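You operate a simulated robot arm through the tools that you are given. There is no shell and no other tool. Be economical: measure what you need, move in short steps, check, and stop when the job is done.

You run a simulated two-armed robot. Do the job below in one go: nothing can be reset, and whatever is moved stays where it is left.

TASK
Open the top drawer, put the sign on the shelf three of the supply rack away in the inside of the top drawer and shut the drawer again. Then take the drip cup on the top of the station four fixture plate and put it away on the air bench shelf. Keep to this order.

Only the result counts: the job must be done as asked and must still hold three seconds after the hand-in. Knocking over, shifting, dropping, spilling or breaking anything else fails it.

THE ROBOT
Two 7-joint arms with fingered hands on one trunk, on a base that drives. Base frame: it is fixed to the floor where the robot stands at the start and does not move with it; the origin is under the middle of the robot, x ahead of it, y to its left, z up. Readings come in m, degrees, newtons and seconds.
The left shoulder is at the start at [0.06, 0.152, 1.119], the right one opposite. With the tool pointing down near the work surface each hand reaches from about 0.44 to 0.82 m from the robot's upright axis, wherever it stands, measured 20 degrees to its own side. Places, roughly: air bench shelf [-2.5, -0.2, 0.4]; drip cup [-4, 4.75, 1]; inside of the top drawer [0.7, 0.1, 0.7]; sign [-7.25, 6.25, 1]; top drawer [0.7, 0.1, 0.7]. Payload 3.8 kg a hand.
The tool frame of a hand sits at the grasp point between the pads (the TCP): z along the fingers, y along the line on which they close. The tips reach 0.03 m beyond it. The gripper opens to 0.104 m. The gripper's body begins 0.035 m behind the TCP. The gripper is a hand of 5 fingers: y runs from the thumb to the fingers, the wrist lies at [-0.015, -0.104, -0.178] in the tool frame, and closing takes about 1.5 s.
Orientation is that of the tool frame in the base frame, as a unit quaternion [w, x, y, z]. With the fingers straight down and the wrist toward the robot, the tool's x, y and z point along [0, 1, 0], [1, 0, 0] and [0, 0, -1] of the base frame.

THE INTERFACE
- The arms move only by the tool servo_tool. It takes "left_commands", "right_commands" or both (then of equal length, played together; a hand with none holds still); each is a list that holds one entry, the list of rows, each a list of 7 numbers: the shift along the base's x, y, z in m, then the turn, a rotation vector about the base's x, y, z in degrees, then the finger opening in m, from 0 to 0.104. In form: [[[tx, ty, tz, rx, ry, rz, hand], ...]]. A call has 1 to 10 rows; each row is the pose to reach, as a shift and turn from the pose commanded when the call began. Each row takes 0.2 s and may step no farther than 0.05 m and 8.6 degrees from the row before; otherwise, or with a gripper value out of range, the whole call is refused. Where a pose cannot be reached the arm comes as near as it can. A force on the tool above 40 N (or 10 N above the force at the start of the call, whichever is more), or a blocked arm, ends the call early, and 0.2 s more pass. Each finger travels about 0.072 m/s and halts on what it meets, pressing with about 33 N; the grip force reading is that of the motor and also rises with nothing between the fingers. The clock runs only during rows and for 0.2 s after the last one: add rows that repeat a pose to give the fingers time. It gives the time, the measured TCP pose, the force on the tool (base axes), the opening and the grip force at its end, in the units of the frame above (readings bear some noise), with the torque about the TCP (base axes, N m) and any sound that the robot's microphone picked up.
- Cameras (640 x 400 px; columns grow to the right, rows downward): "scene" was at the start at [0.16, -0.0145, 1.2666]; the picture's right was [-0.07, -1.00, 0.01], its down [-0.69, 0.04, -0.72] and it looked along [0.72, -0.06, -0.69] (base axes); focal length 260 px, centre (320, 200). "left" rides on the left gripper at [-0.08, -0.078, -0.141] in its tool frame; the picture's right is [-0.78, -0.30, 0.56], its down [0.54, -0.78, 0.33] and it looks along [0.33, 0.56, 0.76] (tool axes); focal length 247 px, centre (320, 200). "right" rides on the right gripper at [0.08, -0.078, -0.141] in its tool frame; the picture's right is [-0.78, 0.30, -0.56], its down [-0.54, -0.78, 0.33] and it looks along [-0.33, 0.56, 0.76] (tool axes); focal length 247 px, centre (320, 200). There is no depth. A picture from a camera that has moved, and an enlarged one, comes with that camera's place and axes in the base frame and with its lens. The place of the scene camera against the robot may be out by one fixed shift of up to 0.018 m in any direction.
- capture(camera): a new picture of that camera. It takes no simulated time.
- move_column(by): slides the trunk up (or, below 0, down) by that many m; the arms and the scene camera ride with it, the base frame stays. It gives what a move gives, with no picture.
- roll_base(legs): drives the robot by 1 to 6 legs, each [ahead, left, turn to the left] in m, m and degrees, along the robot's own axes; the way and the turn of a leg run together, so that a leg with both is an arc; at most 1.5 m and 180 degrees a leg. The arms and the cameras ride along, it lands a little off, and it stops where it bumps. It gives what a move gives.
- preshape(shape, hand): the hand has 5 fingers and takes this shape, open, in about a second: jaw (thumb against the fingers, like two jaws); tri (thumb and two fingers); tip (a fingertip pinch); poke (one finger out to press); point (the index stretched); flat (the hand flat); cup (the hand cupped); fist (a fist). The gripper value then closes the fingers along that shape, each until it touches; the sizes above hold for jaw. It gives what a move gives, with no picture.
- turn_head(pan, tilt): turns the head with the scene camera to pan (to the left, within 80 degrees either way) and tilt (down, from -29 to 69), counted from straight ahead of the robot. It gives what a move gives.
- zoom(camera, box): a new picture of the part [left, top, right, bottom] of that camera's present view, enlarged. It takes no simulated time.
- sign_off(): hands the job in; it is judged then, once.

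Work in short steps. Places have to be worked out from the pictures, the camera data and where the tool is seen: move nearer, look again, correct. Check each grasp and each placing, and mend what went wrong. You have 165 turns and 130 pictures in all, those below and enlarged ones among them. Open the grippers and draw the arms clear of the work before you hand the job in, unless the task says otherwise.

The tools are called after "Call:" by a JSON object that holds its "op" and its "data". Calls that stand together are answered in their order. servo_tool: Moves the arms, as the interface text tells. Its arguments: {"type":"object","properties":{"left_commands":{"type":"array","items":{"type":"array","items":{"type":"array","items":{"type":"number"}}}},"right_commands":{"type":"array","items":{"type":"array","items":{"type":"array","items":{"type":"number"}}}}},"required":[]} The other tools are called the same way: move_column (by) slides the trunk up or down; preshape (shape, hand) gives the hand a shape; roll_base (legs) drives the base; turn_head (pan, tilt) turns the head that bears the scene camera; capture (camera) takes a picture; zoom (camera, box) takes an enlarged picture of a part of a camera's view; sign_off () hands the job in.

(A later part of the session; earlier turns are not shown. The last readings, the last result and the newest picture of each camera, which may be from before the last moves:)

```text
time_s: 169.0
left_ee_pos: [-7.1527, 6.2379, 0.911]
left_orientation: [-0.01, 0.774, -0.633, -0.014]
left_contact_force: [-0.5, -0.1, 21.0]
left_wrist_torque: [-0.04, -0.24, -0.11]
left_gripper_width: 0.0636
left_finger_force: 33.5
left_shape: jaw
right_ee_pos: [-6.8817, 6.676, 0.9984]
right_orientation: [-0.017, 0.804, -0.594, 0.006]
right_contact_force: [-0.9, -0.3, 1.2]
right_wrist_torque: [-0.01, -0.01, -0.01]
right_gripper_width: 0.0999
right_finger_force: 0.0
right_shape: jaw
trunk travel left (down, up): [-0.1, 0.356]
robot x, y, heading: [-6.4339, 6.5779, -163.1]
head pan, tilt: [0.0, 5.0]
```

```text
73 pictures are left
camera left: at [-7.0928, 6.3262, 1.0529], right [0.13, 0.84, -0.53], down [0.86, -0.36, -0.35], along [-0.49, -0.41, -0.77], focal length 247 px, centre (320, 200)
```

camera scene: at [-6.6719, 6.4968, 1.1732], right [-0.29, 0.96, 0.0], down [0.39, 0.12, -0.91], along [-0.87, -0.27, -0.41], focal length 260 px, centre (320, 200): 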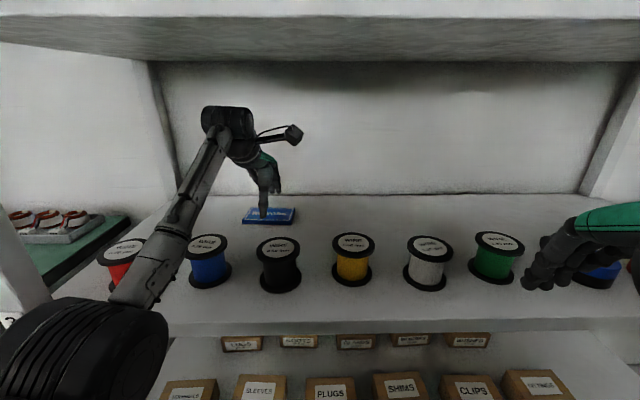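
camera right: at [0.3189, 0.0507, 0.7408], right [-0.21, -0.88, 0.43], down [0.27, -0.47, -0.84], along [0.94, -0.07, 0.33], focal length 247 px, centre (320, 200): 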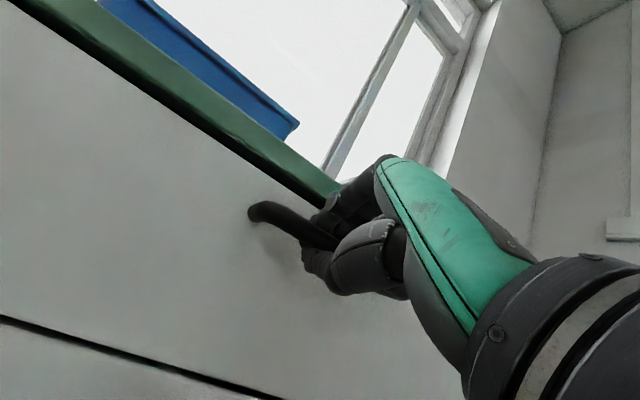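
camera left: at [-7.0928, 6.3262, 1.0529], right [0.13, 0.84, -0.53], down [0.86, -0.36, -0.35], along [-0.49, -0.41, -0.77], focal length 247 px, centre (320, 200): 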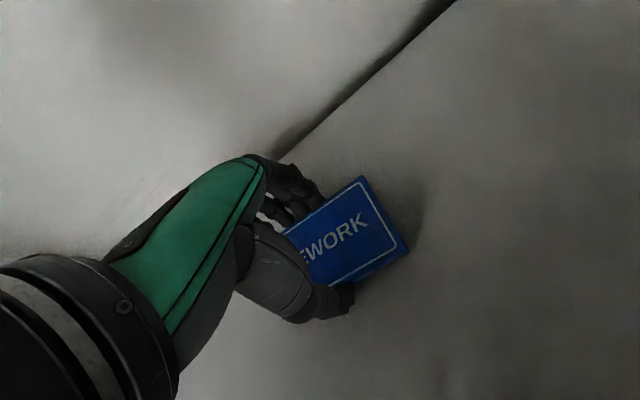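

Gripped at 0.064 m with firm force. I'll lift a few centimetres with the grip command kept closing, then check.

Call:
{"op": "servo_tool", "data": {"left_commands": [[[0, 0, 0.01, 0, 0, 0, 0.03], [0, 0, 0.025, 0, 0, 0, 0.03], [0, 0, 0.04, 0, 0, 0, 0.03], [0, 0, 0.05, 0, 0, 0, 0.03]]]}}

Call:
{"op": "capture", "data": {"camera": "left"}}

Call:
{"op": "capture", "data": {"camera": "scene"}}

```text
time_s: 170.0
left_ee_pos: [-7.1562, 6.236, 0.9572]
left_orientation: [-0.012, 0.774, -0.633, -0.012]
left_contact_force: [-0.4, -0.3, -1.1]
left_wrist_torque: [-0.04, 0.01, -0.03]
left_gripper_width: 0.0634
left_finger_force: 33.3
left_shape: jaw
right_ee_pos: [-6.885, 6.6734, 0.9957]
right_orientation: [-0.017, 0.804, -0.594, 0.007]
right_contact_force: [0.4, 0.6, 0.1]
right_wrist_torque: [0.0, 0.01, 0.05]
right_gripper_width: 0.0999
right_finger_force: 0.0
right_shape: jaw
trunk travel left (down, up): [-0.1, 0.356]
robot x, y, heading: [-6.4349, 6.5757, -163.4]
head pan, tilt: [0.0, 5.0]
```

```text
72 pictures are left
camera left: at [-7.0953, 6.3241, 1.0997], right [0.14, 0.84, -0.53], down [0.87, -0.36, -0.35], along [-0.48, -0.41, -0.77], focal length 247 px, centre (320, 200)
```

left: 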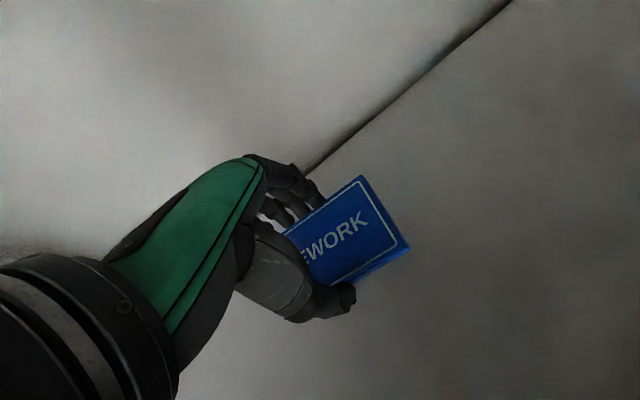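

```text
71 pictures are left
camera scene: at [-6.672, 6.4968, 1.1731], right [-0.29, 0.96, 0.0], down [0.39, 0.12, -0.91], along [-0.87, -0.27, -0.41], focal length 260 px, centre (320, 200)
```

scene: 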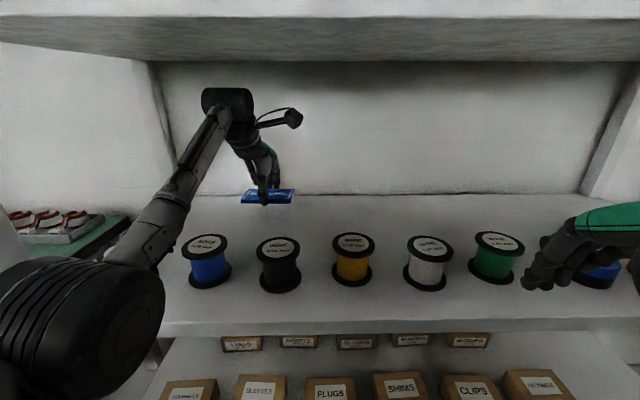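

The sign is held and the spools stand. I'll tilt the hand forward again and rise to the clearance height, then reverse the base.

Call:
{"op": "servo_tool", "data": {"left_commands": [[[0, 0, 0.0, -2, 6.7, 0, 0.03], [0, 0, 0.01, -4.1, 13.4, 0, 0.03], [0.01, 0.003, 0.025, -6.1, 20.1, 0, 0.03], [0.02, 0.006, 0.05, -8.2, 26.8, 0, 0.03], [0.03, 0.01, 0.075, -8.9, 29, 0, 0.03], [0.03, 0.01, 0.075, -8.9, 29, 0, 0.03]]]}}

Call:
{"op": "capture", "data": {"camera": "scene"}}

```text
time_s: 171.4
left_ee_pos: [-7.1267, 6.2462, 1.0316]
left_orientation: [0.206, 0.745, -0.615, -0.157]
left_contact_force: [-0.2, -0.9, -0.5]
left_wrist_torque: [0.01, -0.01, -0.02]
left_gripper_width: 0.063
left_finger_force: 33.3
left_shape: jaw
right_ee_pos: [-6.8855, 6.6749, 0.9971]
right_orientation: [-0.017, 0.804, -0.594, 0.008]
right_contact_force: [-0.2, 0.2, 0.3]
right_wrist_torque: [0.01, -0.01, -0.02]
right_gripper_width: 0.1001
right_finger_force: 0.0
right_shape: jaw
trunk travel left (down, up): [-0.1, 0.356]
robot x, y, heading: [-6.4341, 6.5764, -162.9]
head pan, tilt: [0.0, 5.0]
```

```text
70 pictures are left
camera scene: at [-6.6723, 6.4966, 1.1731], right [-0.29, 0.96, 0.0], down [0.39, 0.12, -0.91], along [-0.87, -0.27, -0.41], focal length 260 px, centre (320, 200)
```

scene: 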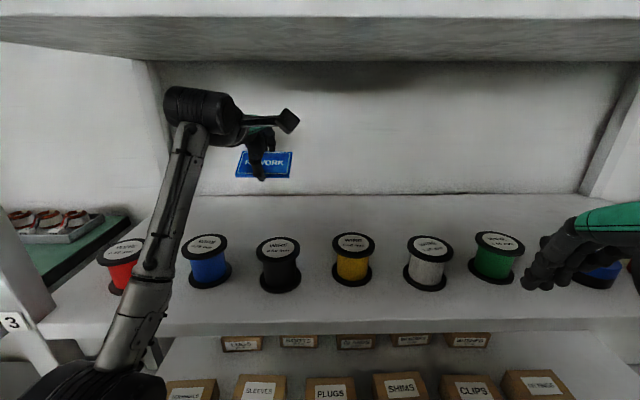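

Everything is clear. I'll reverse out 0.9 m along the same line.

Call:
{"op": "roll_base", "data": {"legs": [[-0.9, 0, 0]]}}

Call:
{"op": "turn_head", "data": {"pan": 75, "tilt": 0}}

Call:
{"op": "capture", "data": {"camera": "scene"}}

```text
time_s: 176.1
left_ee_pos: [-6.2723, 6.5052, 1.0312]
left_orientation: [0.206, 0.745, -0.615, -0.157]
left_contact_force: [0.2, 0.2, -1.2]
left_wrist_torque: [-0.02, 0.01, -0.04]
left_gripper_width: 0.0633
left_finger_force: 32.9
left_shape: jaw
right_ee_pos: [-6.0315, 6.9335, 0.9969]
right_orientation: [-0.017, 0.804, -0.594, 0.008]
right_contact_force: [-0.6, 0.2, -0.5]
right_wrist_torque: [0.02, 0.01, 0.02]
right_gripper_width: 0.1002
right_finger_force: 0.0
right_shape: jaw
trunk travel left (down, up): [-0.1, 0.356]
robot x, y, heading: [-5.583, 6.8344, -162.9]
head pan, tilt: [0.0, 5.0]
```

```text
time_s: 177.5
left_ee_pos: [-6.2735, 6.5052, 1.0315]
left_orientation: [0.206, 0.745, -0.615, -0.157]
left_contact_force: [0.1, 0.4, 0.0]
left_wrist_torque: [-0.01, 0.01, 0.01]
left_gripper_width: 0.0631
left_finger_force: 33.0
left_shape: jaw
right_ee_pos: [-6.0329, 6.9327, 0.9968]
right_orientation: [-0.018, 0.804, -0.595, 0.007]
right_contact_force: [0.2, 1.0, 0.1]
right_wrist_torque: [0.02, 0.0, 0.03]
right_gripper_width: 0.0999
right_finger_force: 0.1
right_shape: jaw
trunk travel left (down, up): [-0.1, 0.356]
robot x, y, heading: [-5.5818, 6.8376, -162.9]
head pan, tilt: [75.0, 0.0]
```

```text
69 pictures are left
camera scene: at [-5.7349, 6.6903, 1.2029], right [-0.95, -0.02, -0.31], down [0.31, 0.09, -0.95], along [0.05, -1.0, -0.08], focal length 260 px, centre (320, 200)
```

scene: 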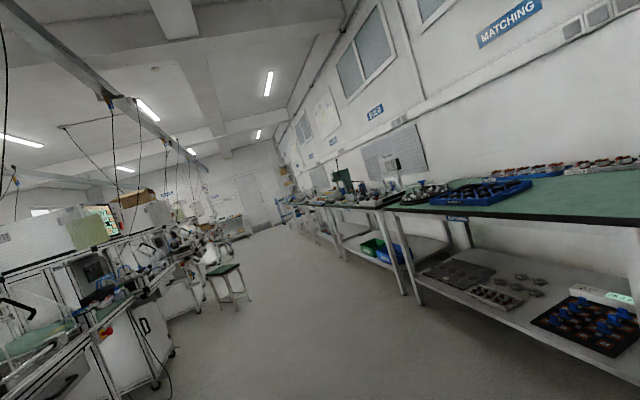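

The rear aisle (u from -4.5 to about -2.85) runs open all the way back, with stools beside the stations, so I'll return that way. I'll set the trunk to nominal, bring the right hand forward again, and turn left.

Call:
{"op": "move_column", "data": {"by": 0.1}}

Call:
{"op": "servo_tool", "data": {"right_commands": [[[-0.04, -0.02, 0, 0, 0, 0, 0.1], [-0.08, -0.04, 0, 0, 0, 0, 0.1], [-0.12, -0.06, 0, 0, 0, 0, 0.1], [-0.16, -0.08, 0, 0, 0, 0, 0.1], [-0.2, -0.1, 0, 0, 0, 0, 0.1], [-0.24, -0.12, 0, 0, 0, 0, 0.1], [-0.27, -0.13, 0, 0, 0, 0, 0.1]]]}}

Call:
{"op": "roll_base", "data": {"legs": [[0, 0, 90]]}}

Call:
{"op": "turn_head", "data": {"pan": 0, "tilt": 15}}

Call:
{"op": "capture", "data": {"camera": "scene"}}

```text
time_s: 178.9
left_ee_pos: [-6.2751, 6.5046, 1.1306]
left_orientation: [0.206, 0.744, -0.616, -0.156]
left_contact_force: [-0.3, -0.7, -0.4]
left_wrist_torque: [0.01, -0.03, 0.02]
left_gripper_width: 0.0632
left_finger_force: 33.4
left_shape: jaw
right_ee_pos: [-6.0329, 6.9339, 1.0956]
right_orientation: [-0.018, 0.804, -0.594, 0.008]
right_contact_force: [-0.7, 0.7, 0.3]
right_wrist_torque: [0.0, -0.01, -0.01]
right_gripper_width: 0.0996
right_finger_force: 0.1
right_shape: jaw
trunk travel left (down, up): [-0.2, 0.256]
robot x, y, heading: [-5.581, 6.8327, -163.2]
head pan, tilt: [75.0, 0.0]
```

```text
time_s: 180.5
left_ee_pos: [-6.2739, 6.5056, 1.1317]
left_orientation: [0.207, 0.744, -0.615, -0.157]
left_contact_force: [0.0, 0.3, -0.4]
left_wrist_torque: [0.03, -0.01, 0.03]
left_gripper_width: 0.0631
left_finger_force: 33.1
left_shape: jaw
right_ee_pos: [-6.3027, 6.8032, 1.0977]
right_orientation: [-0.018, 0.804, -0.594, 0.007]
right_contact_force: [0.4, -0.4, 0.5]
right_wrist_torque: [0.01, 0.01, 0.02]
right_gripper_width: 0.1
right_finger_force: 0.0
right_shape: jaw
trunk travel left (down, up): [-0.2, 0.256]
robot x, y, heading: [-5.5811, 6.8353, -163.3]
head pan, tilt: [75.0, 0.0]
```

```text
time_s: 184.7
left_ee_pos: [-5.2477, 6.1454, 1.1318]
left_orientation: [0.256, 0.961, 0.096, 0.036]
left_contact_force: [-0.4, -0.7, -1.2]
left_wrist_torque: [0.02, -0.01, 0.02]
left_gripper_width: 0.0628
left_finger_force: 32.8
left_shape: jaw
right_ee_pos: [-5.5458, 6.1144, 1.0976]
right_orientation: [-0.018, 0.988, 0.154, -0.008]
right_contact_force: [0.5, 0.3, -0.3]
right_wrist_torque: [-0.01, -0.01, 0.03]
right_gripper_width: 0.0998
right_finger_force: 0.1
right_shape: jaw
trunk travel left (down, up): [-0.2, 0.256]
robot x, y, heading: [-5.5882, 6.8302, -72.7]
head pan, tilt: [75.0, 0.0]
```

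```text
time_s: 186.2
left_ee_pos: [-5.2478, 6.1466, 1.1318]
left_orientation: [0.257, 0.961, 0.094, 0.035]
left_contact_force: [0.0, 0.5, -0.7]
left_wrist_torque: [0.06, 0.03, -0.01]
left_gripper_width: 0.063
left_finger_force: 32.8
left_shape: jaw
right_ee_pos: [-5.5463, 6.1151, 1.0985]
right_orientation: [-0.017, 0.988, 0.153, -0.007]
right_contact_force: [0.1, 1.1, -0.6]
right_wrist_torque: [-0.02, 0.02, -0.03]
right_gripper_width: 0.0999
right_finger_force: 0.2
right_shape: jaw
trunk travel left (down, up): [-0.2, 0.256]
robot x, y, heading: [-5.5834, 6.8311, -72.3]
head pan, tilt: [0.0, 15.0]
```

```text
68 pictures are left
camera scene: at [-5.5336, 6.6606, 1.2955], right [-0.95, -0.3, 0.0], down [-0.13, 0.4, -0.91], along [0.27, -0.87, -0.42], focal length 260 px, centre (320, 200)
```

scene: 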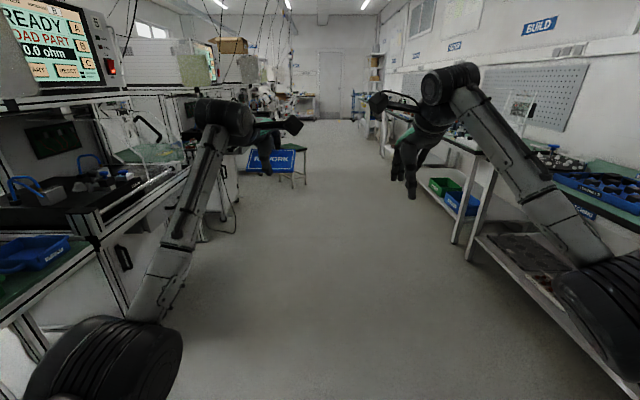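

The aisle is straight and clear. I'll shift to its middle (u≈-3.6) and drive 2.5 m.

Call:
{"op": "roll_base", "data": {"legs": [[0.3, -0.25, -0.7], [1.2, 0, 0], [1.0, 0, 0]]}}

Call:
{"op": "capture", "data": {"camera": "scene"}}

Call:
{"op": "turn_head", "data": {"pan": 70, "tilt": 15}}

Call:
{"op": "capture", "data": {"camera": "scene"}}

```text
time_s: 199.1
left_ee_pos: [-4.7867, 3.6649, 1.1318]
left_orientation: [0.256, 0.962, 0.087, 0.033]
left_contact_force: [0.3, 0.4, -1.1]
left_wrist_torque: [0.01, 0.02, 0.02]
left_gripper_width: 0.0631
left_finger_force: 33.4
left_shape: jaw
right_ee_pos: [-5.0849, 3.64, 1.0976]
right_orientation: [-0.018, 0.989, 0.144, -0.007]
right_contact_force: [0.3, 0.2, -0.5]
right_wrist_torque: [-0.01, -0.02, 0.04]
right_gripper_width: 0.0998
right_finger_force: 0.1
right_shape: jaw
trunk travel left (down, up): [-0.2, 0.256]
robot x, y, heading: [-5.109, 4.3595, -73.5]
head pan, tilt: [0.0, 15.0]
```

```text
67 pictures are left
camera scene: at [-5.0635, 4.1846, 1.2956], right [-0.96, -0.28, 0.0], down [-0.12, 0.4, -0.91], along [0.26, -0.87, -0.42], focal length 260 px, centre (320, 200)
```

scene: 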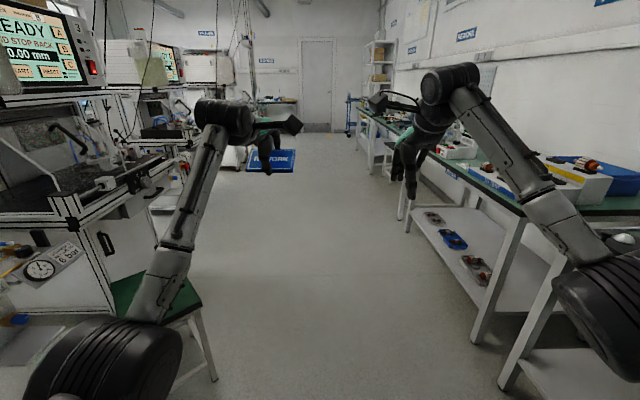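

```text
time_s: 200.5
left_ee_pos: [-4.7858, 3.6662, 1.1318]
left_orientation: [0.257, 0.962, 0.088, 0.033]
left_contact_force: [-1.2, 0.8, -1.0]
left_wrist_torque: [0.0, 0.01, 0.0]
left_gripper_width: 0.063
left_finger_force: 33.5
left_shape: jaw
right_ee_pos: [-5.085, 3.6384, 1.0977]
right_orientation: [-0.018, 0.989, 0.144, -0.008]
right_contact_force: [0.8, 0.1, -0.3]
right_wrist_torque: [-0.04, 0.01, -0.02]
right_gripper_width: 0.1001
right_finger_force: 0.0
right_shape: jaw
trunk travel left (down, up): [-0.2, 0.256]
robot x, y, heading: [-5.1112, 4.3596, -73.6]
head pan, tilt: [70.0, 15.0]
```

```text
66 pictures are left
camera scene: at [-4.9965, 4.2674, 1.3061], right [-0.07, -0.98, -0.16], down [-0.31, 0.17, -0.94], along [0.95, -0.01, -0.31], focal length 260 px, centre (320, 200)
```

scene: 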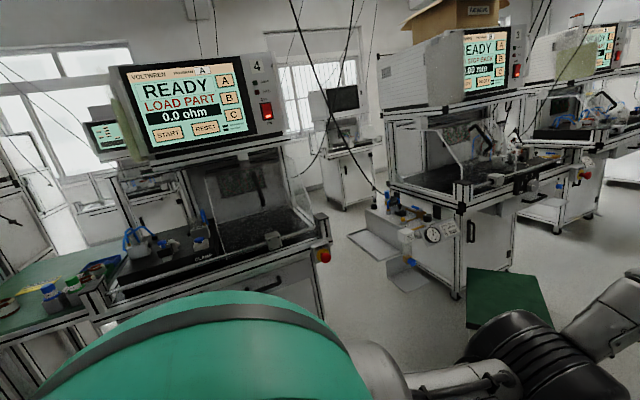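

Station 4 is directly to the left here, which is useful for later. I'll continue down the aisle 2.4 m; the stool at u≈-2.9 is clear.

Call:
{"op": "roll_base", "data": {"legs": [[1.2, 0, 0.5], [1.2, 0, 0]]}}

Call:
{"op": "turn_head", "data": {"pan": 20, "tilt": 15}}

Call:
{"op": "capture", "data": {"camera": "scene"}}

```text
time_s: 212.4
left_ee_pos: [-4.1197, 1.3392, 1.1314]
left_orientation: [0.257, 0.962, 0.083, 0.033]
left_contact_force: [0.0, -0.6, -0.5]
left_wrist_torque: [0.02, 0.03, -0.01]
left_gripper_width: 0.0629
left_finger_force: 33.0
left_shape: jaw
right_ee_pos: [-4.4196, 1.3164, 1.0972]
right_orientation: [-0.018, 0.99, 0.138, -0.006]
right_contact_force: [-0.1, 0.8, 0.0]
right_wrist_torque: [-0.03, 0.0, 0.02]
right_gripper_width: 0.1
right_finger_force: 0.0
right_shape: jaw
trunk travel left (down, up): [-0.2, 0.256]
robot x, y, heading: [-4.4353, 2.037, -74.0]
head pan, tilt: [70.0, 15.0]
```

```text
time_s: 213.6
left_ee_pos: [-4.1198, 1.3385, 1.132]
left_orientation: [0.257, 0.962, 0.081, 0.031]
left_contact_force: [-0.4, 0.3, -1.0]
left_wrist_torque: [0.0, -0.03, -0.01]
left_gripper_width: 0.0625
left_finger_force: 32.5
left_shape: jaw
right_ee_pos: [-4.4195, 1.3157, 1.0986]
right_orientation: [-0.018, 0.99, 0.139, -0.007]
right_contact_force: [0.7, -0.5, -0.1]
right_wrist_torque: [0.01, 0.02, 0.04]
right_gripper_width: 0.0997
right_finger_force: 0.0
right_shape: jaw
trunk travel left (down, up): [-0.2, 0.256]
robot x, y, heading: [-4.4365, 2.0355, -74.2]
head pan, tilt: [20.0, 15.0]
```

```text
65 pictures are left
camera scene: at [-4.3622, 1.8756, 1.2965], right [-0.81, -0.58, -0.06], down [-0.2, 0.37, -0.91], along [0.55, -0.73, -0.41], focal length 260 px, centre (320, 200)
```

scene: 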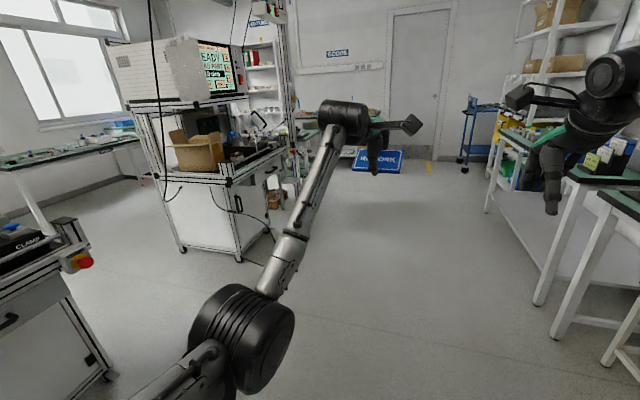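

Station 1 sits at v≈1.2–1.6, and the gap between stations 1 and 2 is too tight. I'll go 1.6 m further and look for a way round station 1 and the air bench.

Call:
{"op": "roll_base", "data": {"legs": [[1.5, 0, 1]]}}

Call:
{"op": "turn_head", "data": {"pan": 50, "tilt": 18}}

Call:
{"op": "capture", "data": {"camera": "scene"}}

```text
time_s: 221.0
left_ee_pos: [-3.6704, -0.0854, 1.1314]
left_orientation: [0.256, 0.961, 0.097, 0.036]
left_contact_force: [1.0, 0.1, -0.7]
left_wrist_torque: [0.0, -0.03, -0.01]
left_gripper_width: 0.0631
left_finger_force: 33.2
left_shape: jaw
right_ee_pos: [-3.9681, -0.1169, 1.0963]
right_orientation: [-0.018, 0.988, 0.154, -0.007]
right_contact_force: [0.1, 0.1, -0.1]
right_wrist_torque: [0.01, 0.02, 0.01]
right_gripper_width: 0.1
right_finger_force: 0.2
right_shape: jaw
trunk travel left (down, up): [-0.2, 0.256]
robot x, y, heading: [-4.0061, 0.5975, -72.5]
head pan, tilt: [20.0, 15.0]
```

```text
time_s: 221.9
left_ee_pos: [-3.6705, -0.0854, 1.1315]
left_orientation: [0.256, 0.961, 0.097, 0.036]
left_contact_force: [-0.1, -0.6, -1.4]
left_wrist_torque: [0.02, 0.01, -0.02]
left_gripper_width: 0.0629
left_finger_force: 33.0
left_shape: jaw
right_ee_pos: [-3.9685, -0.1171, 1.0976]
right_orientation: [-0.017, 0.988, 0.154, -0.007]
right_contact_force: [-0.9, -0.3, -0.4]
right_wrist_torque: [0.01, -0.02, -0.01]
right_gripper_width: 0.1003
right_finger_force: 0.1
right_shape: jaw
trunk travel left (down, up): [-0.2, 0.256]
robot x, y, heading: [-4.0076, 0.6032, -72.6]
head pan, tilt: [50.0, 18.0]
```

```text
64 pictures are left
camera scene: at [-3.8996, 0.4818, 1.2965], right [-0.39, -0.91, -0.13], down [-0.33, 0.27, -0.9], along [0.86, -0.3, -0.41], focal length 260 px, centre (320, 200)
```

scene: 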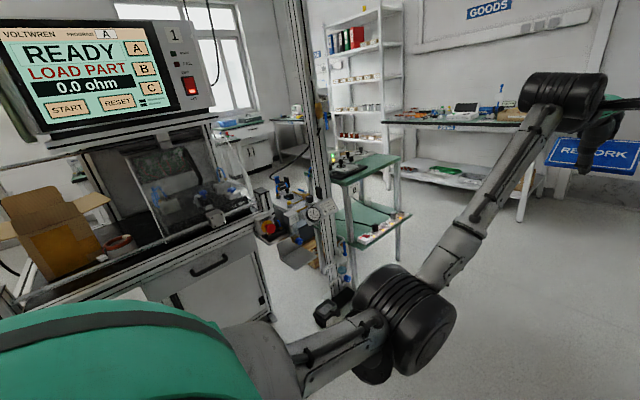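

The air bench (green top, lower shelf) spans v≈0.25–0.7 and u from about -2.6. There is a 1.09 m passage between it and the GOODS table and rack line (v≈-0.84). I'll drive to v≈0, turn left to face +u, and shift right to the passage centre.

Call:
{"op": "roll_base", "data": {"legs": [[1.3, 0, -0.5], [0.45, 0, 0], [0, 0, 90], [0, -0.3, 0]]}}

Call:
{"op": "turn_head", "data": {"pan": 0, "tilt": 20}}

Call:
{"op": "capture", "data": {"camera": "scene"}}

```text
time_s: 236.2
left_ee_pos: [-2.7296, -1.0152, 1.1316]
left_orientation: [0.155, 0.612, 0.748, 0.206]
left_contact_force: [-0.6, 0.7, -1.1]
left_wrist_torque: [0.03, 0.02, -0.01]
left_gripper_width: 0.0626
left_finger_force: 32.7
left_shape: jaw
right_ee_pos: [-2.697, -1.3142, 1.0979]
right_orientation: [-0.008, 0.591, 0.806, -0.018]
right_contact_force: [0.5, -0.3, -0.2]
right_wrist_torque: [0.0, 0.0, 0.01]
right_gripper_width: 0.0997
right_finger_force: 0.0
right_shape: jaw
trunk travel left (down, up): [-0.2, 0.256]
robot x, y, heading: [-3.4181, -1.3474, 17.3]
head pan, tilt: [50.0, 18.0]
```

```text
time_s: 237.4
left_ee_pos: [-2.7282, -1.0148, 1.1324]
left_orientation: [0.156, 0.613, 0.747, 0.206]
left_contact_force: [0.4, 0.2, -1.6]
left_wrist_torque: [0.0, -0.02, 0.02]
left_gripper_width: 0.0626
left_finger_force: 32.7
left_shape: jaw
right_ee_pos: [-2.6967, -1.3143, 1.0978]
right_orientation: [-0.007, 0.591, 0.807, -0.017]
right_contact_force: [0.4, 0.5, 0.8]
right_wrist_torque: [0.0, -0.01, 0.02]
right_gripper_width: 0.0998
right_finger_force: 0.0
right_shape: jaw
trunk travel left (down, up): [-0.2, 0.256]
robot x, y, heading: [-3.4192, -1.349, 17.1]
head pan, tilt: [0.0, 20.0]
```

```text
63 pictures are left
camera scene: at [-3.2555, -1.3063, 1.2875], right [0.3, -0.95, 0.0], down [-0.48, -0.15, -0.87], along [0.83, 0.26, -0.5], focal length 260 px, centre (320, 200)
```

scene: 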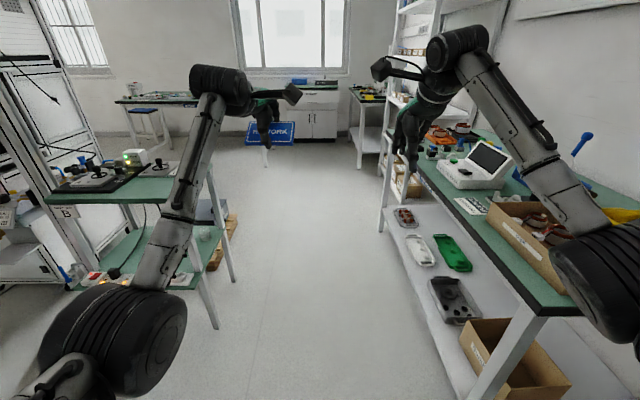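

I have a clear view of the passage (v from -0.77 to 0.25) and the robot is centred. I'll raise the trunk 0.1 m so the elbow clears items on the GOODS table, then drive forward.

Call:
{"op": "move_column", "data": {"by": 0.1}}

Call:
{"op": "roll_base", "data": {"legs": [[0.9, 0.04, -0.3]]}}

Call:
{"op": "capture", "data": {"camera": "scene"}}

```text
time_s: 238.8
left_ee_pos: [-2.7279, -1.0154, 1.231]
left_orientation: [0.155, 0.612, 0.747, 0.206]
left_contact_force: [-0.8, -0.6, -1.0]
left_wrist_torque: [-0.06, 0.0, -0.01]
left_gripper_width: 0.0632
left_finger_force: 33.2
left_shape: jaw
right_ee_pos: [-2.6954, -1.3132, 1.1966]
right_orientation: [-0.007, 0.591, 0.806, -0.017]
right_contact_force: [0.1, -0.1, 1.0]
right_wrist_torque: [0.0, -0.02, 0.0]
right_gripper_width: 0.0998
right_finger_force: 0.1
right_shape: jaw
trunk travel left (down, up): [-0.3, 0.156]
robot x, y, heading: [-3.4201, -1.3506, 17.2]
head pan, tilt: [0.0, 20.0]
```

```text
time_s: 243.5
left_ee_pos: [-1.8749, -0.709, 1.2337]
left_orientation: [0.157, 0.613, 0.747, 0.206]
left_contact_force: [0.4, 0.7, -0.3]
left_wrist_torque: [0.01, -0.01, -0.01]
left_gripper_width: 0.0626
left_finger_force: 33.0
left_shape: jaw
right_ee_pos: [-1.8443, -1.007, 1.197]
right_orientation: [-0.007, 0.591, 0.806, -0.017]
right_contact_force: [-0.4, 0.7, 0.0]
right_wrist_torque: [0.01, -0.04, -0.02]
right_gripper_width: 0.1001
right_finger_force: 0.1
right_shape: jaw
trunk travel left (down, up): [-0.3, 0.156]
robot x, y, heading: [-2.5617, -1.0417, 17.4]
head pan, tilt: [0.0, 20.0]
```

```text
62 pictures are left
camera scene: at [-2.4485, -1.0135, 1.4056], right [0.3, -0.96, 0.0], down [-0.38, -0.12, -0.92], along [0.87, 0.27, -0.4], focal length 260 px, centre (320, 200)
```

scene: 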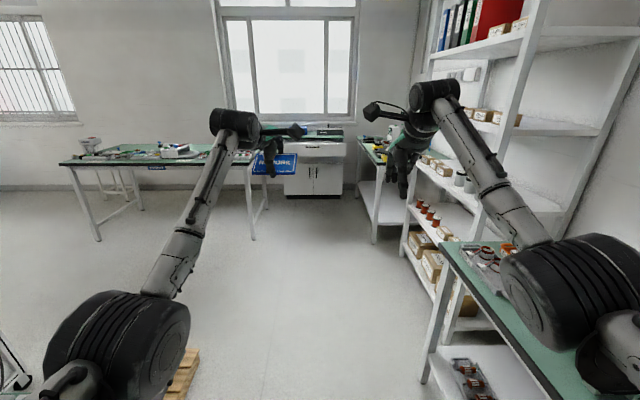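

It's clear ahead, and the drawer cabinet is visible at the end. I'll drive 1.45 m, drifting left toward v≈0.

Call:
{"op": "roll_base", "data": {"legs": [[0.6, 0, 0], [0.85, 0.15, 0]]}}

Call:
{"op": "turn_head", "data": {"pan": 0, "tilt": 30}}

Call:
{"op": "capture", "data": {"camera": "scene"}}

```text
time_s: 251.0
left_ee_pos: [-0.551, -0.1329, 1.2322]
left_orientation: [0.156, 0.611, 0.748, 0.207]
left_contact_force: [-0.6, -0.5, -1.3]
left_wrist_torque: [-0.02, 0.03, 0.02]
left_gripper_width: 0.0626
left_finger_force: 33.1
left_shape: jaw
right_ee_pos: [-0.5167, -0.4305, 1.1975]
right_orientation: [-0.007, 0.589, 0.808, -0.018]
right_contact_force: [-0.5, -0.2, -0.2]
right_wrist_torque: [0.04, 0.0, 0.0]
right_gripper_width: 0.0999
right_finger_force: 0.1
right_shape: jaw
trunk travel left (down, up): [-0.3, 0.156]
robot x, y, heading: [-1.2355, -0.4681, 17.6]
head pan, tilt: [0.0, 20.0]
```

```text
time_s: 251.8
left_ee_pos: [-0.5484, -0.131, 1.2322]
left_orientation: [0.156, 0.612, 0.747, 0.207]
left_contact_force: [-0.1, -0.4, -0.5]
left_wrist_torque: [-0.01, -0.01, -0.02]
left_gripper_width: 0.0629
left_finger_force: 32.7
left_shape: jaw
right_ee_pos: [-0.5171, -0.4289, 1.1976]
right_orientation: [-0.007, 0.59, 0.807, -0.017]
right_contact_force: [0.5, -0.1, -0.2]
right_wrist_torque: [0.0, 0.04, -0.02]
right_gripper_width: 0.0997
right_finger_force: 0.0
right_shape: jaw
trunk travel left (down, up): [-0.3, 0.156]
robot x, y, heading: [-1.236, -0.4683, 17.6]
head pan, tilt: [0.0, 30.0]
```

```text
61 pictures are left
camera scene: at [-1.1246, -0.439, 1.3896], right [0.3, -0.95, 0.0], down [-0.53, -0.17, -0.83], along [0.79, 0.25, -0.56], focal length 260 px, centre (320, 200)
```

scene: 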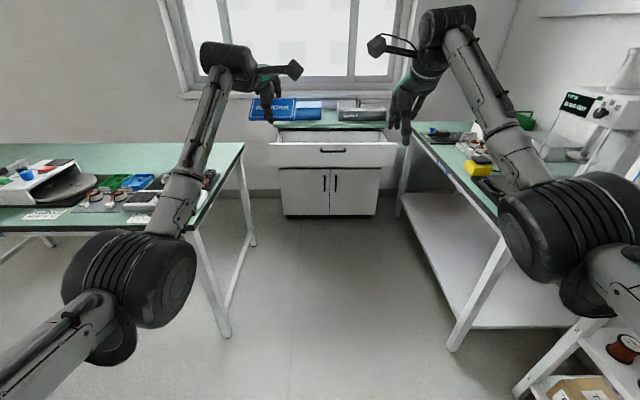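

The open drawer is ahead and the tables leave a lane of v from -0.76 to 0.41. I'll move to v≈-0.18 and forward 0.75 m, then measure the drawer.

Call:
{"op": "roll_base", "data": {"legs": [[0.2, -0.09, -0.6], [0.55, 0, 0]]}}

Call:
{"op": "capture", "data": {"camera": "scene"}}

```text
time_s: 256.2
left_ee_pos: [0.1958, -0.003, 1.2319]
left_orientation: [0.157, 0.614, 0.745, 0.207]
left_contact_force: [-0.5, 0.2, -1.4]
left_wrist_torque: [0.03, 0.0, 0.0]
left_gripper_width: 0.0627
left_finger_force: 32.6
left_shape: jaw
right_ee_pos: [0.2255, -0.3, 1.198]
right_orientation: [-0.008, 0.593, 0.805, -0.018]
right_contact_force: [-0.7, -0.3, 0.3]
right_wrist_torque: [-0.02, -0.01, -0.01]
right_gripper_width: 0.0996
right_finger_force: 0.0
right_shape: jaw
trunk travel left (down, up): [-0.3, 0.156]
robot x, y, heading: [-0.4956, -0.3339, 17.0]
head pan, tilt: [0.0, 30.0]
```

```text
60 pictures are left
camera scene: at [-0.3822, -0.3063, 1.3898], right [0.29, -0.96, 0.0], down [-0.53, -0.16, -0.83], along [0.79, 0.24, -0.56], focal length 260 px, centre (320, 200)
```

scene: 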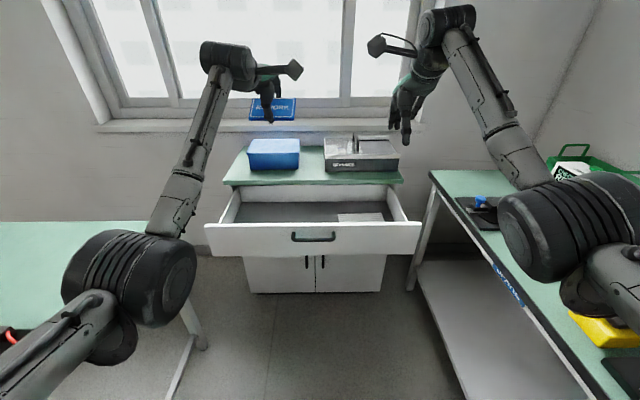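

The drawer spans v from -0.53 to 0.21 with a card on its right side, so I'll set the sign down in the left-middle at u≈0.38, v≈-0.05. I'll drive 0.19 m, lower the trunk, and level the hand above the drawer.

Call:
{"op": "roll_base", "data": {"legs": [[0.19, 0, 0]]}}

Call:
{"op": "move_column", "data": {"by": -0.1}}

Call:
{"op": "servo_tool", "data": {"left_commands": [[[0, 0, -0.01, -2.1, 7, 0, 0.03], [0, 0, -0.02, -4.2, 14, 0, 0.03], [0, 0, -0.03, -6.3, 21, 0, 0.03], [0, 0, -0.04, -8.5, 27.7, 0, 0.03], [0, 0, -0.07, -8.5, 27.7, 0, 0.03], [0, 0, -0.1, -8.5, 27.7, 0, 0.03], [0, 0, -0.13, -8.5, 27.7, 0, 0.03]]]}}

Call:
{"op": "capture", "data": {"camera": "left"}}

Call:
{"op": "capture", "data": {"camera": "scene"}}

```text
time_s: 257.8
left_ee_pos: [0.3743, 0.0517, 1.2338]
left_orientation: [0.158, 0.614, 0.745, 0.207]
left_contact_force: [0.1, 0.8, -0.2]
left_wrist_torque: [-0.02, -0.01, -0.02]
left_gripper_width: 0.0628
left_finger_force: 33.3
left_shape: jaw
right_ee_pos: [0.4046, -0.2466, 1.1988]
right_orientation: [-0.006, 0.593, 0.805, -0.016]
right_contact_force: [-0.4, 0.5, -0.5]
right_wrist_torque: [0.01, -0.07, -0.01]
right_gripper_width: 0.1
right_finger_force: 0.1
right_shape: jaw
trunk travel left (down, up): [-0.3, 0.156]
robot x, y, heading: [-0.3154, -0.2764, 17.0]
head pan, tilt: [0.0, 30.0]
```

```text
time_s: 259.1
left_ee_pos: [0.3768, 0.0518, 1.1333]
left_orientation: [0.158, 0.614, 0.745, 0.207]
left_contact_force: [0.3, -0.4, -0.6]
left_wrist_torque: [0.02, 0.03, -0.01]
left_gripper_width: 0.0629
left_finger_force: 32.8
left_shape: jaw
right_ee_pos: [0.4064, -0.2467, 1.098]
right_orientation: [-0.007, 0.593, 0.805, -0.017]
right_contact_force: [-0.7, 0.3, -0.2]
right_wrist_torque: [-0.01, 0.0, 0.0]
right_gripper_width: 0.0996
right_finger_force: 0.1
right_shape: jaw
trunk travel left (down, up): [-0.2, 0.256]
robot x, y, heading: [-0.3166, -0.2731, 17.0]
head pan, tilt: [0.0, 30.0]
```

```text
time_s: 260.7
left_ee_pos: [0.3768, 0.0527, 1.0027]
left_orientation: [0.019, 0.633, 0.774, -0.001]
left_contact_force: [-0.6, -0.3, -1.1]
left_wrist_torque: [0.02, -0.04, 0.01]
left_gripper_width: 0.0625
left_finger_force: 33.5
left_shape: jaw
right_ee_pos: [0.4065, -0.246, 1.098]
right_orientation: [-0.007, 0.593, 0.805, -0.017]
right_contact_force: [0.3, 0.5, 0.5]
right_wrist_torque: [0.01, 0.0, 0.0]
right_gripper_width: 0.1001
right_finger_force: 0.0
right_shape: jaw
trunk travel left (down, up): [-0.2, 0.256]
robot x, y, heading: [-0.3152, -0.2788, 16.9]
head pan, tilt: [0.0, 30.0]
```

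```text
59 pictures are left
camera left: at [0.3123, -0.0389, 1.1428], right [-0.12, -0.83, -0.54], down [-0.86, 0.36, -0.37], along [0.5, 0.42, -0.76], focal length 247 px, centre (320, 200)
```

left: 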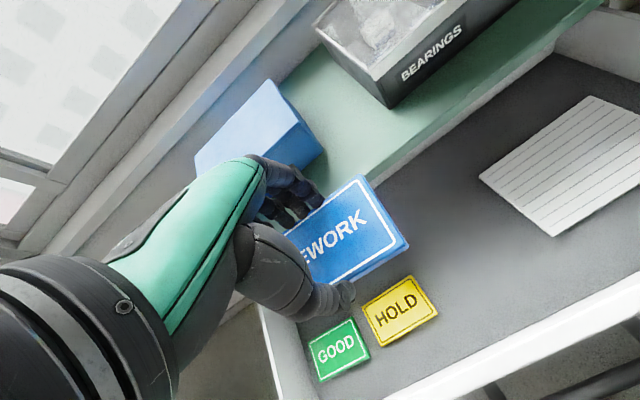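

```text
58 pictures are left
camera scene: at [-0.1569, -0.2372, 1.2721], right [0.29, -0.96, 0.0], down [-0.61, -0.19, -0.77], along [0.73, 0.22, -0.64], focal length 260 px, centre (320, 200)
```

scene: 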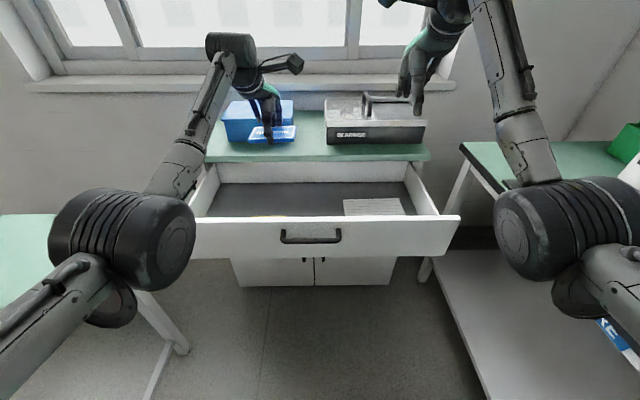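

The drawer also holds GOOD and HOLD signs at front-left and a card on the right, with the floor at z≈0.70. The free space is v from -0.25 to -0.065, so I'll target u 0.39, v -0.157 → (0.419, -0.036), turned to match the drawer.

Call:
{"op": "roll_base", "data": {"legs": [[0, -0.05, 0]]}}

Call:
{"op": "servo_tool", "data": {"left_commands": [[[0.01, -0.014, -0.03, 0, 0, 2, 0.03], [0.02, -0.028, -0.07, 0, 0, 4, 0.03], [0.027, -0.041, -0.11, 0, 0, 5.6, 0.03], [0.027, -0.041, -0.15, 0, 0, 5.6, 0.03], [0.027, -0.041, -0.19, 0, 0, 5.6, 0.03], [0.027, -0.041, -0.19, 0, 0, 5.6, 0.03]]]}}

Call:
{"op": "capture", "data": {"camera": "left"}}

Call:
{"op": "capture", "data": {"camera": "scene"}}

```text
time_s: 261.6
left_ee_pos: [0.3894, 0.0061, 1.0018]
left_orientation: [0.019, 0.632, 0.775, -0.002]
left_contact_force: [0.3, 0.4, -1.7]
left_wrist_torque: [-0.02, 0.02, 0.01]
left_gripper_width: 0.0626
left_finger_force: 32.9
left_shape: jaw
right_ee_pos: [0.4202, -0.2919, 1.098]
right_orientation: [-0.007, 0.592, 0.806, -0.018]
right_contact_force: [-0.1, -0.4, 0.0]
right_wrist_torque: [0.0, 0.03, -0.01]
right_gripper_width: 0.0999
right_finger_force: 0.1
right_shape: jaw
trunk travel left (down, up): [-0.2, 0.256]
robot x, y, heading: [-0.3018, -0.327, 17.3]
head pan, tilt: [0.0, 30.0]
```

```text
time_s: 263.0
left_ee_pos: [0.4083, -0.0366, 0.8125]
left_orientation: [0.018, 0.593, 0.805, -0.001]
left_contact_force: [0.4, 0.1, -0.8]
left_wrist_torque: [-0.01, -0.01, 0.0]
left_gripper_width: 0.0629
left_finger_force: 33.0
left_shape: jaw
left hand out of reach, approached as far as the arm can: row 5, 6
right_ee_pos: [0.4212, -0.2926, 1.0988]
right_orientation: [-0.008, 0.593, 0.805, -0.018]
right_contact_force: [0.4, -0.4, 0.1]
right_wrist_torque: [0.0, 0.02, 0.01]
right_gripper_width: 0.1
right_finger_force: 0.0
right_shape: jaw
trunk travel left (down, up): [-0.2, 0.256]
robot x, y, heading: [-0.2978, -0.3248, 16.8]
head pan, tilt: [0.0, 30.0]
```

```text
57 pictures are left
camera left: at [0.3542, -0.1331, 0.9541], right [-0.04, -0.84, -0.54], down [-0.89, 0.27, -0.37], along [0.45, 0.47, -0.76], focal length 247 px, centre (320, 200)
```

left: 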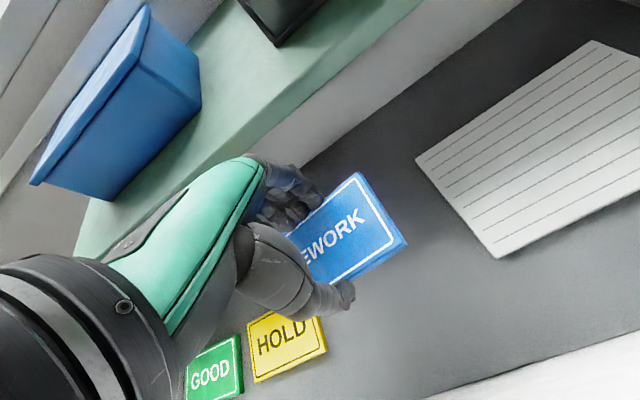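

```text
56 pictures are left
camera scene: at [-0.1428, -0.2847, 1.2722], right [0.29, -0.96, 0.0], down [-0.61, -0.19, -0.77], along [0.73, 0.23, -0.64], focal length 260 px, centre (320, 200)
```

scene: 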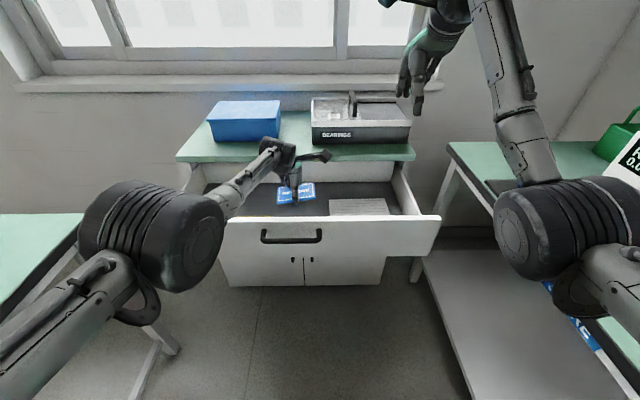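

The arm is at its reach limit, but the hand is in the right spot above the free area (u 0.38, v -0.154). Lowering the trunk 0.07 m will carry it straight down.

Call:
{"op": "move_column", "data": {"by": -0.07}}

Call:
{"op": "capture", "data": {"camera": "left"}}

```text
time_s: 263.9
left_ee_pos: [0.4181, -0.0333, 0.7099]
left_orientation: [0.009, 0.595, 0.803, -0.015]
left_contact_force: [-1.9, 0.3, 13.2]
left_wrist_torque: [0.73, -0.21, 0.04]
left_gripper_width: 0.0625
left_finger_force: 33.4
left_shape: jaw
right_ee_pos: [0.4217, -0.2921, 1.03]
right_orientation: [-0.01, 0.592, 0.805, -0.021]
right_contact_force: [0.7, 0.7, 0.0]
right_wrist_torque: [-0.04, -0.01, -0.01]
right_gripper_width: 0.1
right_finger_force: 0.2
right_shape: jaw
trunk travel left (down, up): [-0.14, 0.316]
robot x, y, heading: [-0.2975, -0.3256, 17.2]
head pan, tilt: [0.0, 30.0]
stopped: the force on the tool passed its limit at 51 N (the readings are from after the stop); the commanded pose is now the measured one
```

```text
55 pictures are left
camera left: at [0.367, -0.1294, 0.8542], right [-0.06, -0.85, -0.53], down [-0.9, 0.27, -0.34], along [0.43, 0.46, -0.78], focal length 247 px, centre (320, 200)
```

left: 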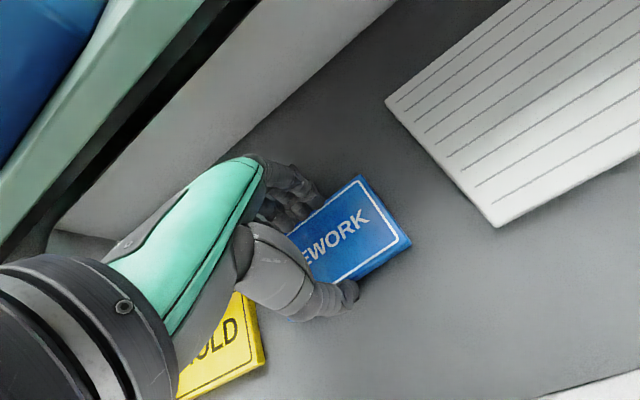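

The sign is on the drawer floor (contact 13 N). I'll ease the pressure and open the fingers, then lift straight up.

Call:
{"op": "servo_tool", "data": {"left_commands": [[[0, 0, 0.002, 0, 0, 0, 0.065], [0, 0, 0.002, 0, 0, 0, 0.075], [0, 0, 0.002, 0, 0, 0, 0.085], [0, 0, 0.002, 0, 0, 0, 0.09], [0, 0, 0.002, 0, 0, 0, 0.09], [0, 0, 0.03, 0, 0, 0, 0.09], [0, 0, 0.07, 0, 0, 0, 0.09], [0, 0, 0.11, 0, 0, 0, 0.09], [0, 0, 0.15, 0, 0, 0, 0.09]]]}}

Call:
{"op": "capture", "data": {"camera": "left"}}

```text
time_s: 265.9
left_ee_pos: [0.438, -0.0327, 0.8585]
left_orientation: [0.006, 0.595, 0.804, -0.019]
left_contact_force: [-0.8, -0.6, -0.2]
left_wrist_torque: [-0.01, 0.01, -0.03]
left_gripper_width: 0.0898
left_finger_force: 0.1
left_shape: jaw
left hand out of reach, approached as far as the arm can: row 6, 7, 8, 9
right_ee_pos: [0.4224, -0.2915, 1.0304]
right_orientation: [-0.011, 0.593, 0.805, -0.021]
right_contact_force: [0.3, 0.4, 0.2]
right_wrist_torque: [-0.01, 0.0, 0.01]
right_gripper_width: 0.0998
right_finger_force: 0.1
right_shape: jaw
trunk travel left (down, up): [-0.14, 0.316]
robot x, y, heading: [-0.2979, -0.3287, 17.2]
head pan, tilt: [0.0, 30.0]
```

```text
54 pictures are left
camera left: at [0.3879, -0.1277, 1.0018], right [-0.06, -0.85, -0.52], down [-0.9, 0.27, -0.33], along [0.42, 0.45, -0.78], focal length 247 px, centre (320, 200)
```

left: 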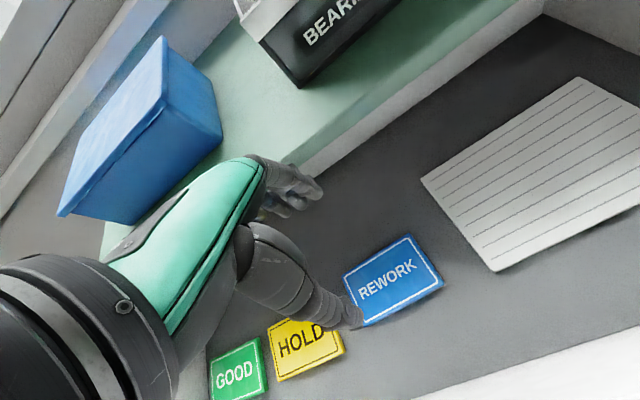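

The REWORK sign lies flat in the drawer between HOLD and the card. I'll raise the left hand clear, bring the trunk back to nominal, and back the base off while shifting left for the closing push.

Call:
{"op": "servo_tool", "data": {"left_commands": [[[-0.01, 0, 0.03, 0, 0, 0, 0.09], [-0.02, -0.005, 0.07, 0, 0, 0, 0.09], [-0.04, -0.01, 0.11, 0, 0, 0, 0.09], [-0.06, -0.015, 0.15, 0, 0, 0, 0.09], [-0.08, -0.02, 0.19, 0, 0, 0, 0.09]]]}}

Call:
{"op": "move_column", "data": {"by": 0.06}}

Call:
{"op": "roll_base", "data": {"legs": [[-0.1, 0.18, 0]]}}

Call:
{"op": "capture", "data": {"camera": "scene"}}

```text
time_s: 267.1
left_ee_pos: [0.413, -0.0482, 1.0472]
left_orientation: [0.006, 0.594, 0.804, -0.019]
left_contact_force: [0.8, -0.2, 0.2]
left_wrist_torque: [-0.02, 0.04, 0.04]
left_gripper_width: 0.0903
left_finger_force: 0.1
left_shape: jaw
left hand out of reach, approached as far as the arm can: row 1, 2, 3, 4, 5
right_ee_pos: [0.4222, -0.2909, 1.0323]
right_orientation: [-0.01, 0.592, 0.805, -0.021]
right_contact_force: [0.4, -0.4, -0.5]
right_wrist_torque: [-0.03, -0.01, -0.04]
right_gripper_width: 0.0999
right_finger_force: 0.0
right_shape: jaw
trunk travel left (down, up): [-0.14, 0.316]
robot x, y, heading: [-0.3011, -0.3254, 17.1]
head pan, tilt: [0.0, 30.0]
```

```text
time_s: 268.1
left_ee_pos: [0.3923, -0.0547, 1.1637]
left_orientation: [0.028, 0.595, 0.803, 0.01]
left_contact_force: [-0.2, 0.3, -1.1]
left_wrist_torque: [0.01, -0.02, -0.01]
left_gripper_width: 0.0902
left_finger_force: 0.1
left_shape: jaw
right_ee_pos: [0.4239, -0.291, 1.0875]
right_orientation: [-0.011, 0.592, 0.806, -0.022]
right_contact_force: [0.5, -0.2, -0.2]
right_wrist_torque: [-0.02, -0.03, 0.01]
right_gripper_width: 0.0999
right_finger_force: 0.2
right_shape: jaw
trunk travel left (down, up): [-0.2, 0.256]
robot x, y, heading: [-0.2985, -0.3255, 17.3]
head pan, tilt: [0.0, 30.0]
```

```text
time_s: 269.7
left_ee_pos: [0.2428, 0.087, 1.1643]
left_orientation: [0.027, 0.596, 0.803, 0.012]
left_contact_force: [-0.3, 0.4, 0.4]
left_wrist_torque: [-0.01, 0.0, 0.03]
left_gripper_width: 0.0898
left_finger_force: 0.0
left_shape: jaw
right_ee_pos: [0.2744, -0.1484, 1.0903]
right_orientation: [-0.011, 0.593, 0.805, -0.021]
right_contact_force: [0.4, -0.5, -0.6]
right_wrist_torque: [0.0, 0.02, 0.0]
right_gripper_width: 0.1
right_finger_force: 0.1
right_shape: jaw
trunk travel left (down, up): [-0.2, 0.256]
robot x, y, heading: [-0.4483, -0.1846, 17.3]
head pan, tilt: [0.0, 30.0]
```

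```text
53 pictures are left
camera scene: at [-0.291, -0.1416, 1.2724], right [0.29, -0.96, 0.0], down [-0.61, -0.19, -0.77], along [0.73, 0.23, -0.64], focal length 260 px, centre (320, 200)
```

scene: 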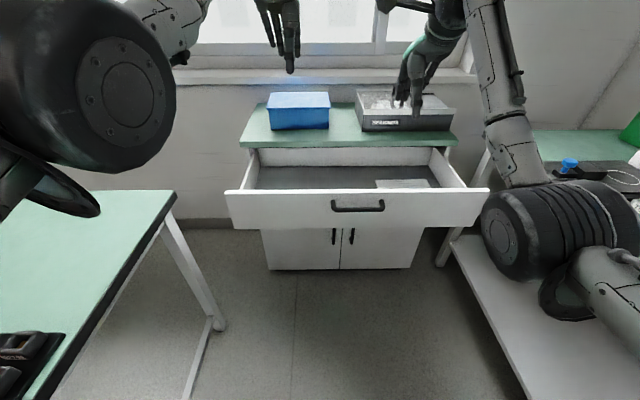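

I'll shift the base left 0.08 m and bring the right hand into the same forward-pointing pose in front of the handle.

Call:
{"op": "roll_base", "data": {"legs": [[0, 0.08, 0]]}}

Call:
{"op": "servo_tool", "data": {"right_commands": [[[-0.03, -0.006, 0, 2.4, -8.0, 0, 0.1], [-0.06, -0.012, -0.02, 4.8, -16, 0, 0.09], [-0.09, -0.018, -0.05, 7.2, -23.9, 0, 0.08], [-0.12, -0.024, -0.08, 9.7, -31.9, 0, 0.07], [-0.127, -0.026, -0.12, 12.2, -39.8, 0, 0.06], [-0.127, -0.026, -0.16, 14.6, -47.8, 0, 0.06], [-0.127, -0.026, -0.2, 17.0, -55.8, 0, 0.06], [-0.127, -0.026, -0.24, 19.5, -63.7, 0, 0.06], [-0.127, -0.026, -0.275, 21.9, -71.7, 0, 0.06], [-0.127, -0.026, -0.3, 21.9, -71.7, 0, 0.06]]]}}

Call:
{"op": "capture", "data": {"camera": "scene"}}

Call:
{"op": "capture", "data": {"camera": "right"}}

```text
time_s: 270.8
left_ee_pos: [0.2192, 0.1638, 1.1644]
left_orientation: [0.029, 0.596, 0.803, 0.012]
left_contact_force: [-0.3, 0.7, -0.3]
left_wrist_torque: [-0.02, -0.04, 0.03]
left_gripper_width: 0.0898
left_finger_force: 0.2
left_shape: jaw
right_ee_pos: [0.2514, -0.0717, 1.0904]
right_orientation: [-0.011, 0.592, 0.805, -0.022]
right_contact_force: [-0.1, -0.2, -0.3]
right_wrist_torque: [-0.02, 0.01, -0.01]
right_gripper_width: 0.1001
right_finger_force: 0.1
right_shape: jaw
trunk travel left (down, up): [-0.2, 0.256]
robot x, y, heading: [-0.4733, -0.1057, 17.3]
head pan, tilt: [0.0, 30.0]
```

```text
time_s: 272.9
left_ee_pos: [0.2187, 0.1646, 1.1648]
left_orientation: [0.028, 0.596, 0.803, 0.012]
left_contact_force: [-0.2, 0.2, 0.3]
left_wrist_torque: [-0.04, -0.01, 0.0]
left_gripper_width: 0.0899
left_finger_force: 0.1
left_shape: jaw
right_ee_pos: [0.1293, -0.1168, 0.7832]
right_orientation: [0.378, 0.458, 0.666, 0.451]
right_contact_force: [-0.2, 1.0, -0.3]
right_wrist_torque: [0.01, 0.01, -0.02]
right_gripper_width: 0.0602
right_finger_force: 0.0
right_shape: jaw
trunk travel left (down, up): [-0.2, 0.256]
robot x, y, heading: [-0.4687, -0.1035, 16.9]
head pan, tilt: [0.0, 30.0]
```

```text
52 pictures are left
camera scene: at [-0.3152, -0.064, 1.2726], right [0.29, -0.96, 0.0], down [-0.61, -0.19, -0.77], along [0.73, 0.22, -0.64], focal length 260 px, centre (320, 200)
```

scene: 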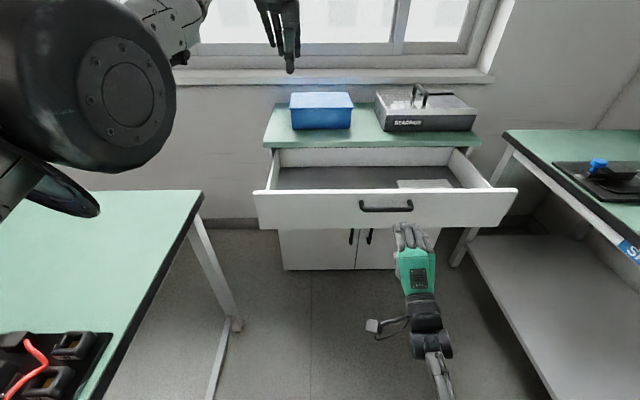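

```text
51 pictures are left
camera right: at [-0.0455, -0.0916, 0.7471], right [-0.2, -0.83, 0.52], down [0.25, -0.56, -0.79], along [0.95, -0.03, 0.32], focal length 247 px, centre (320, 200)
```

right: 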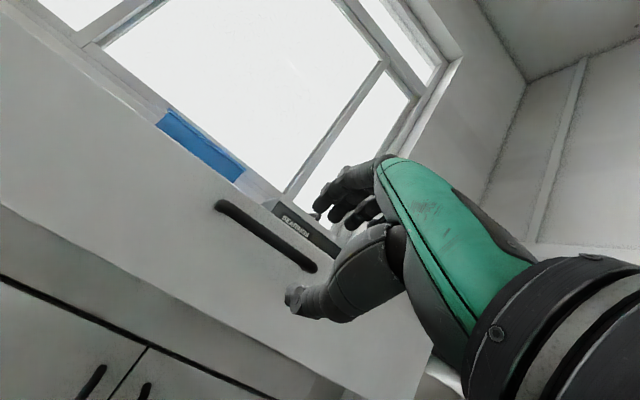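

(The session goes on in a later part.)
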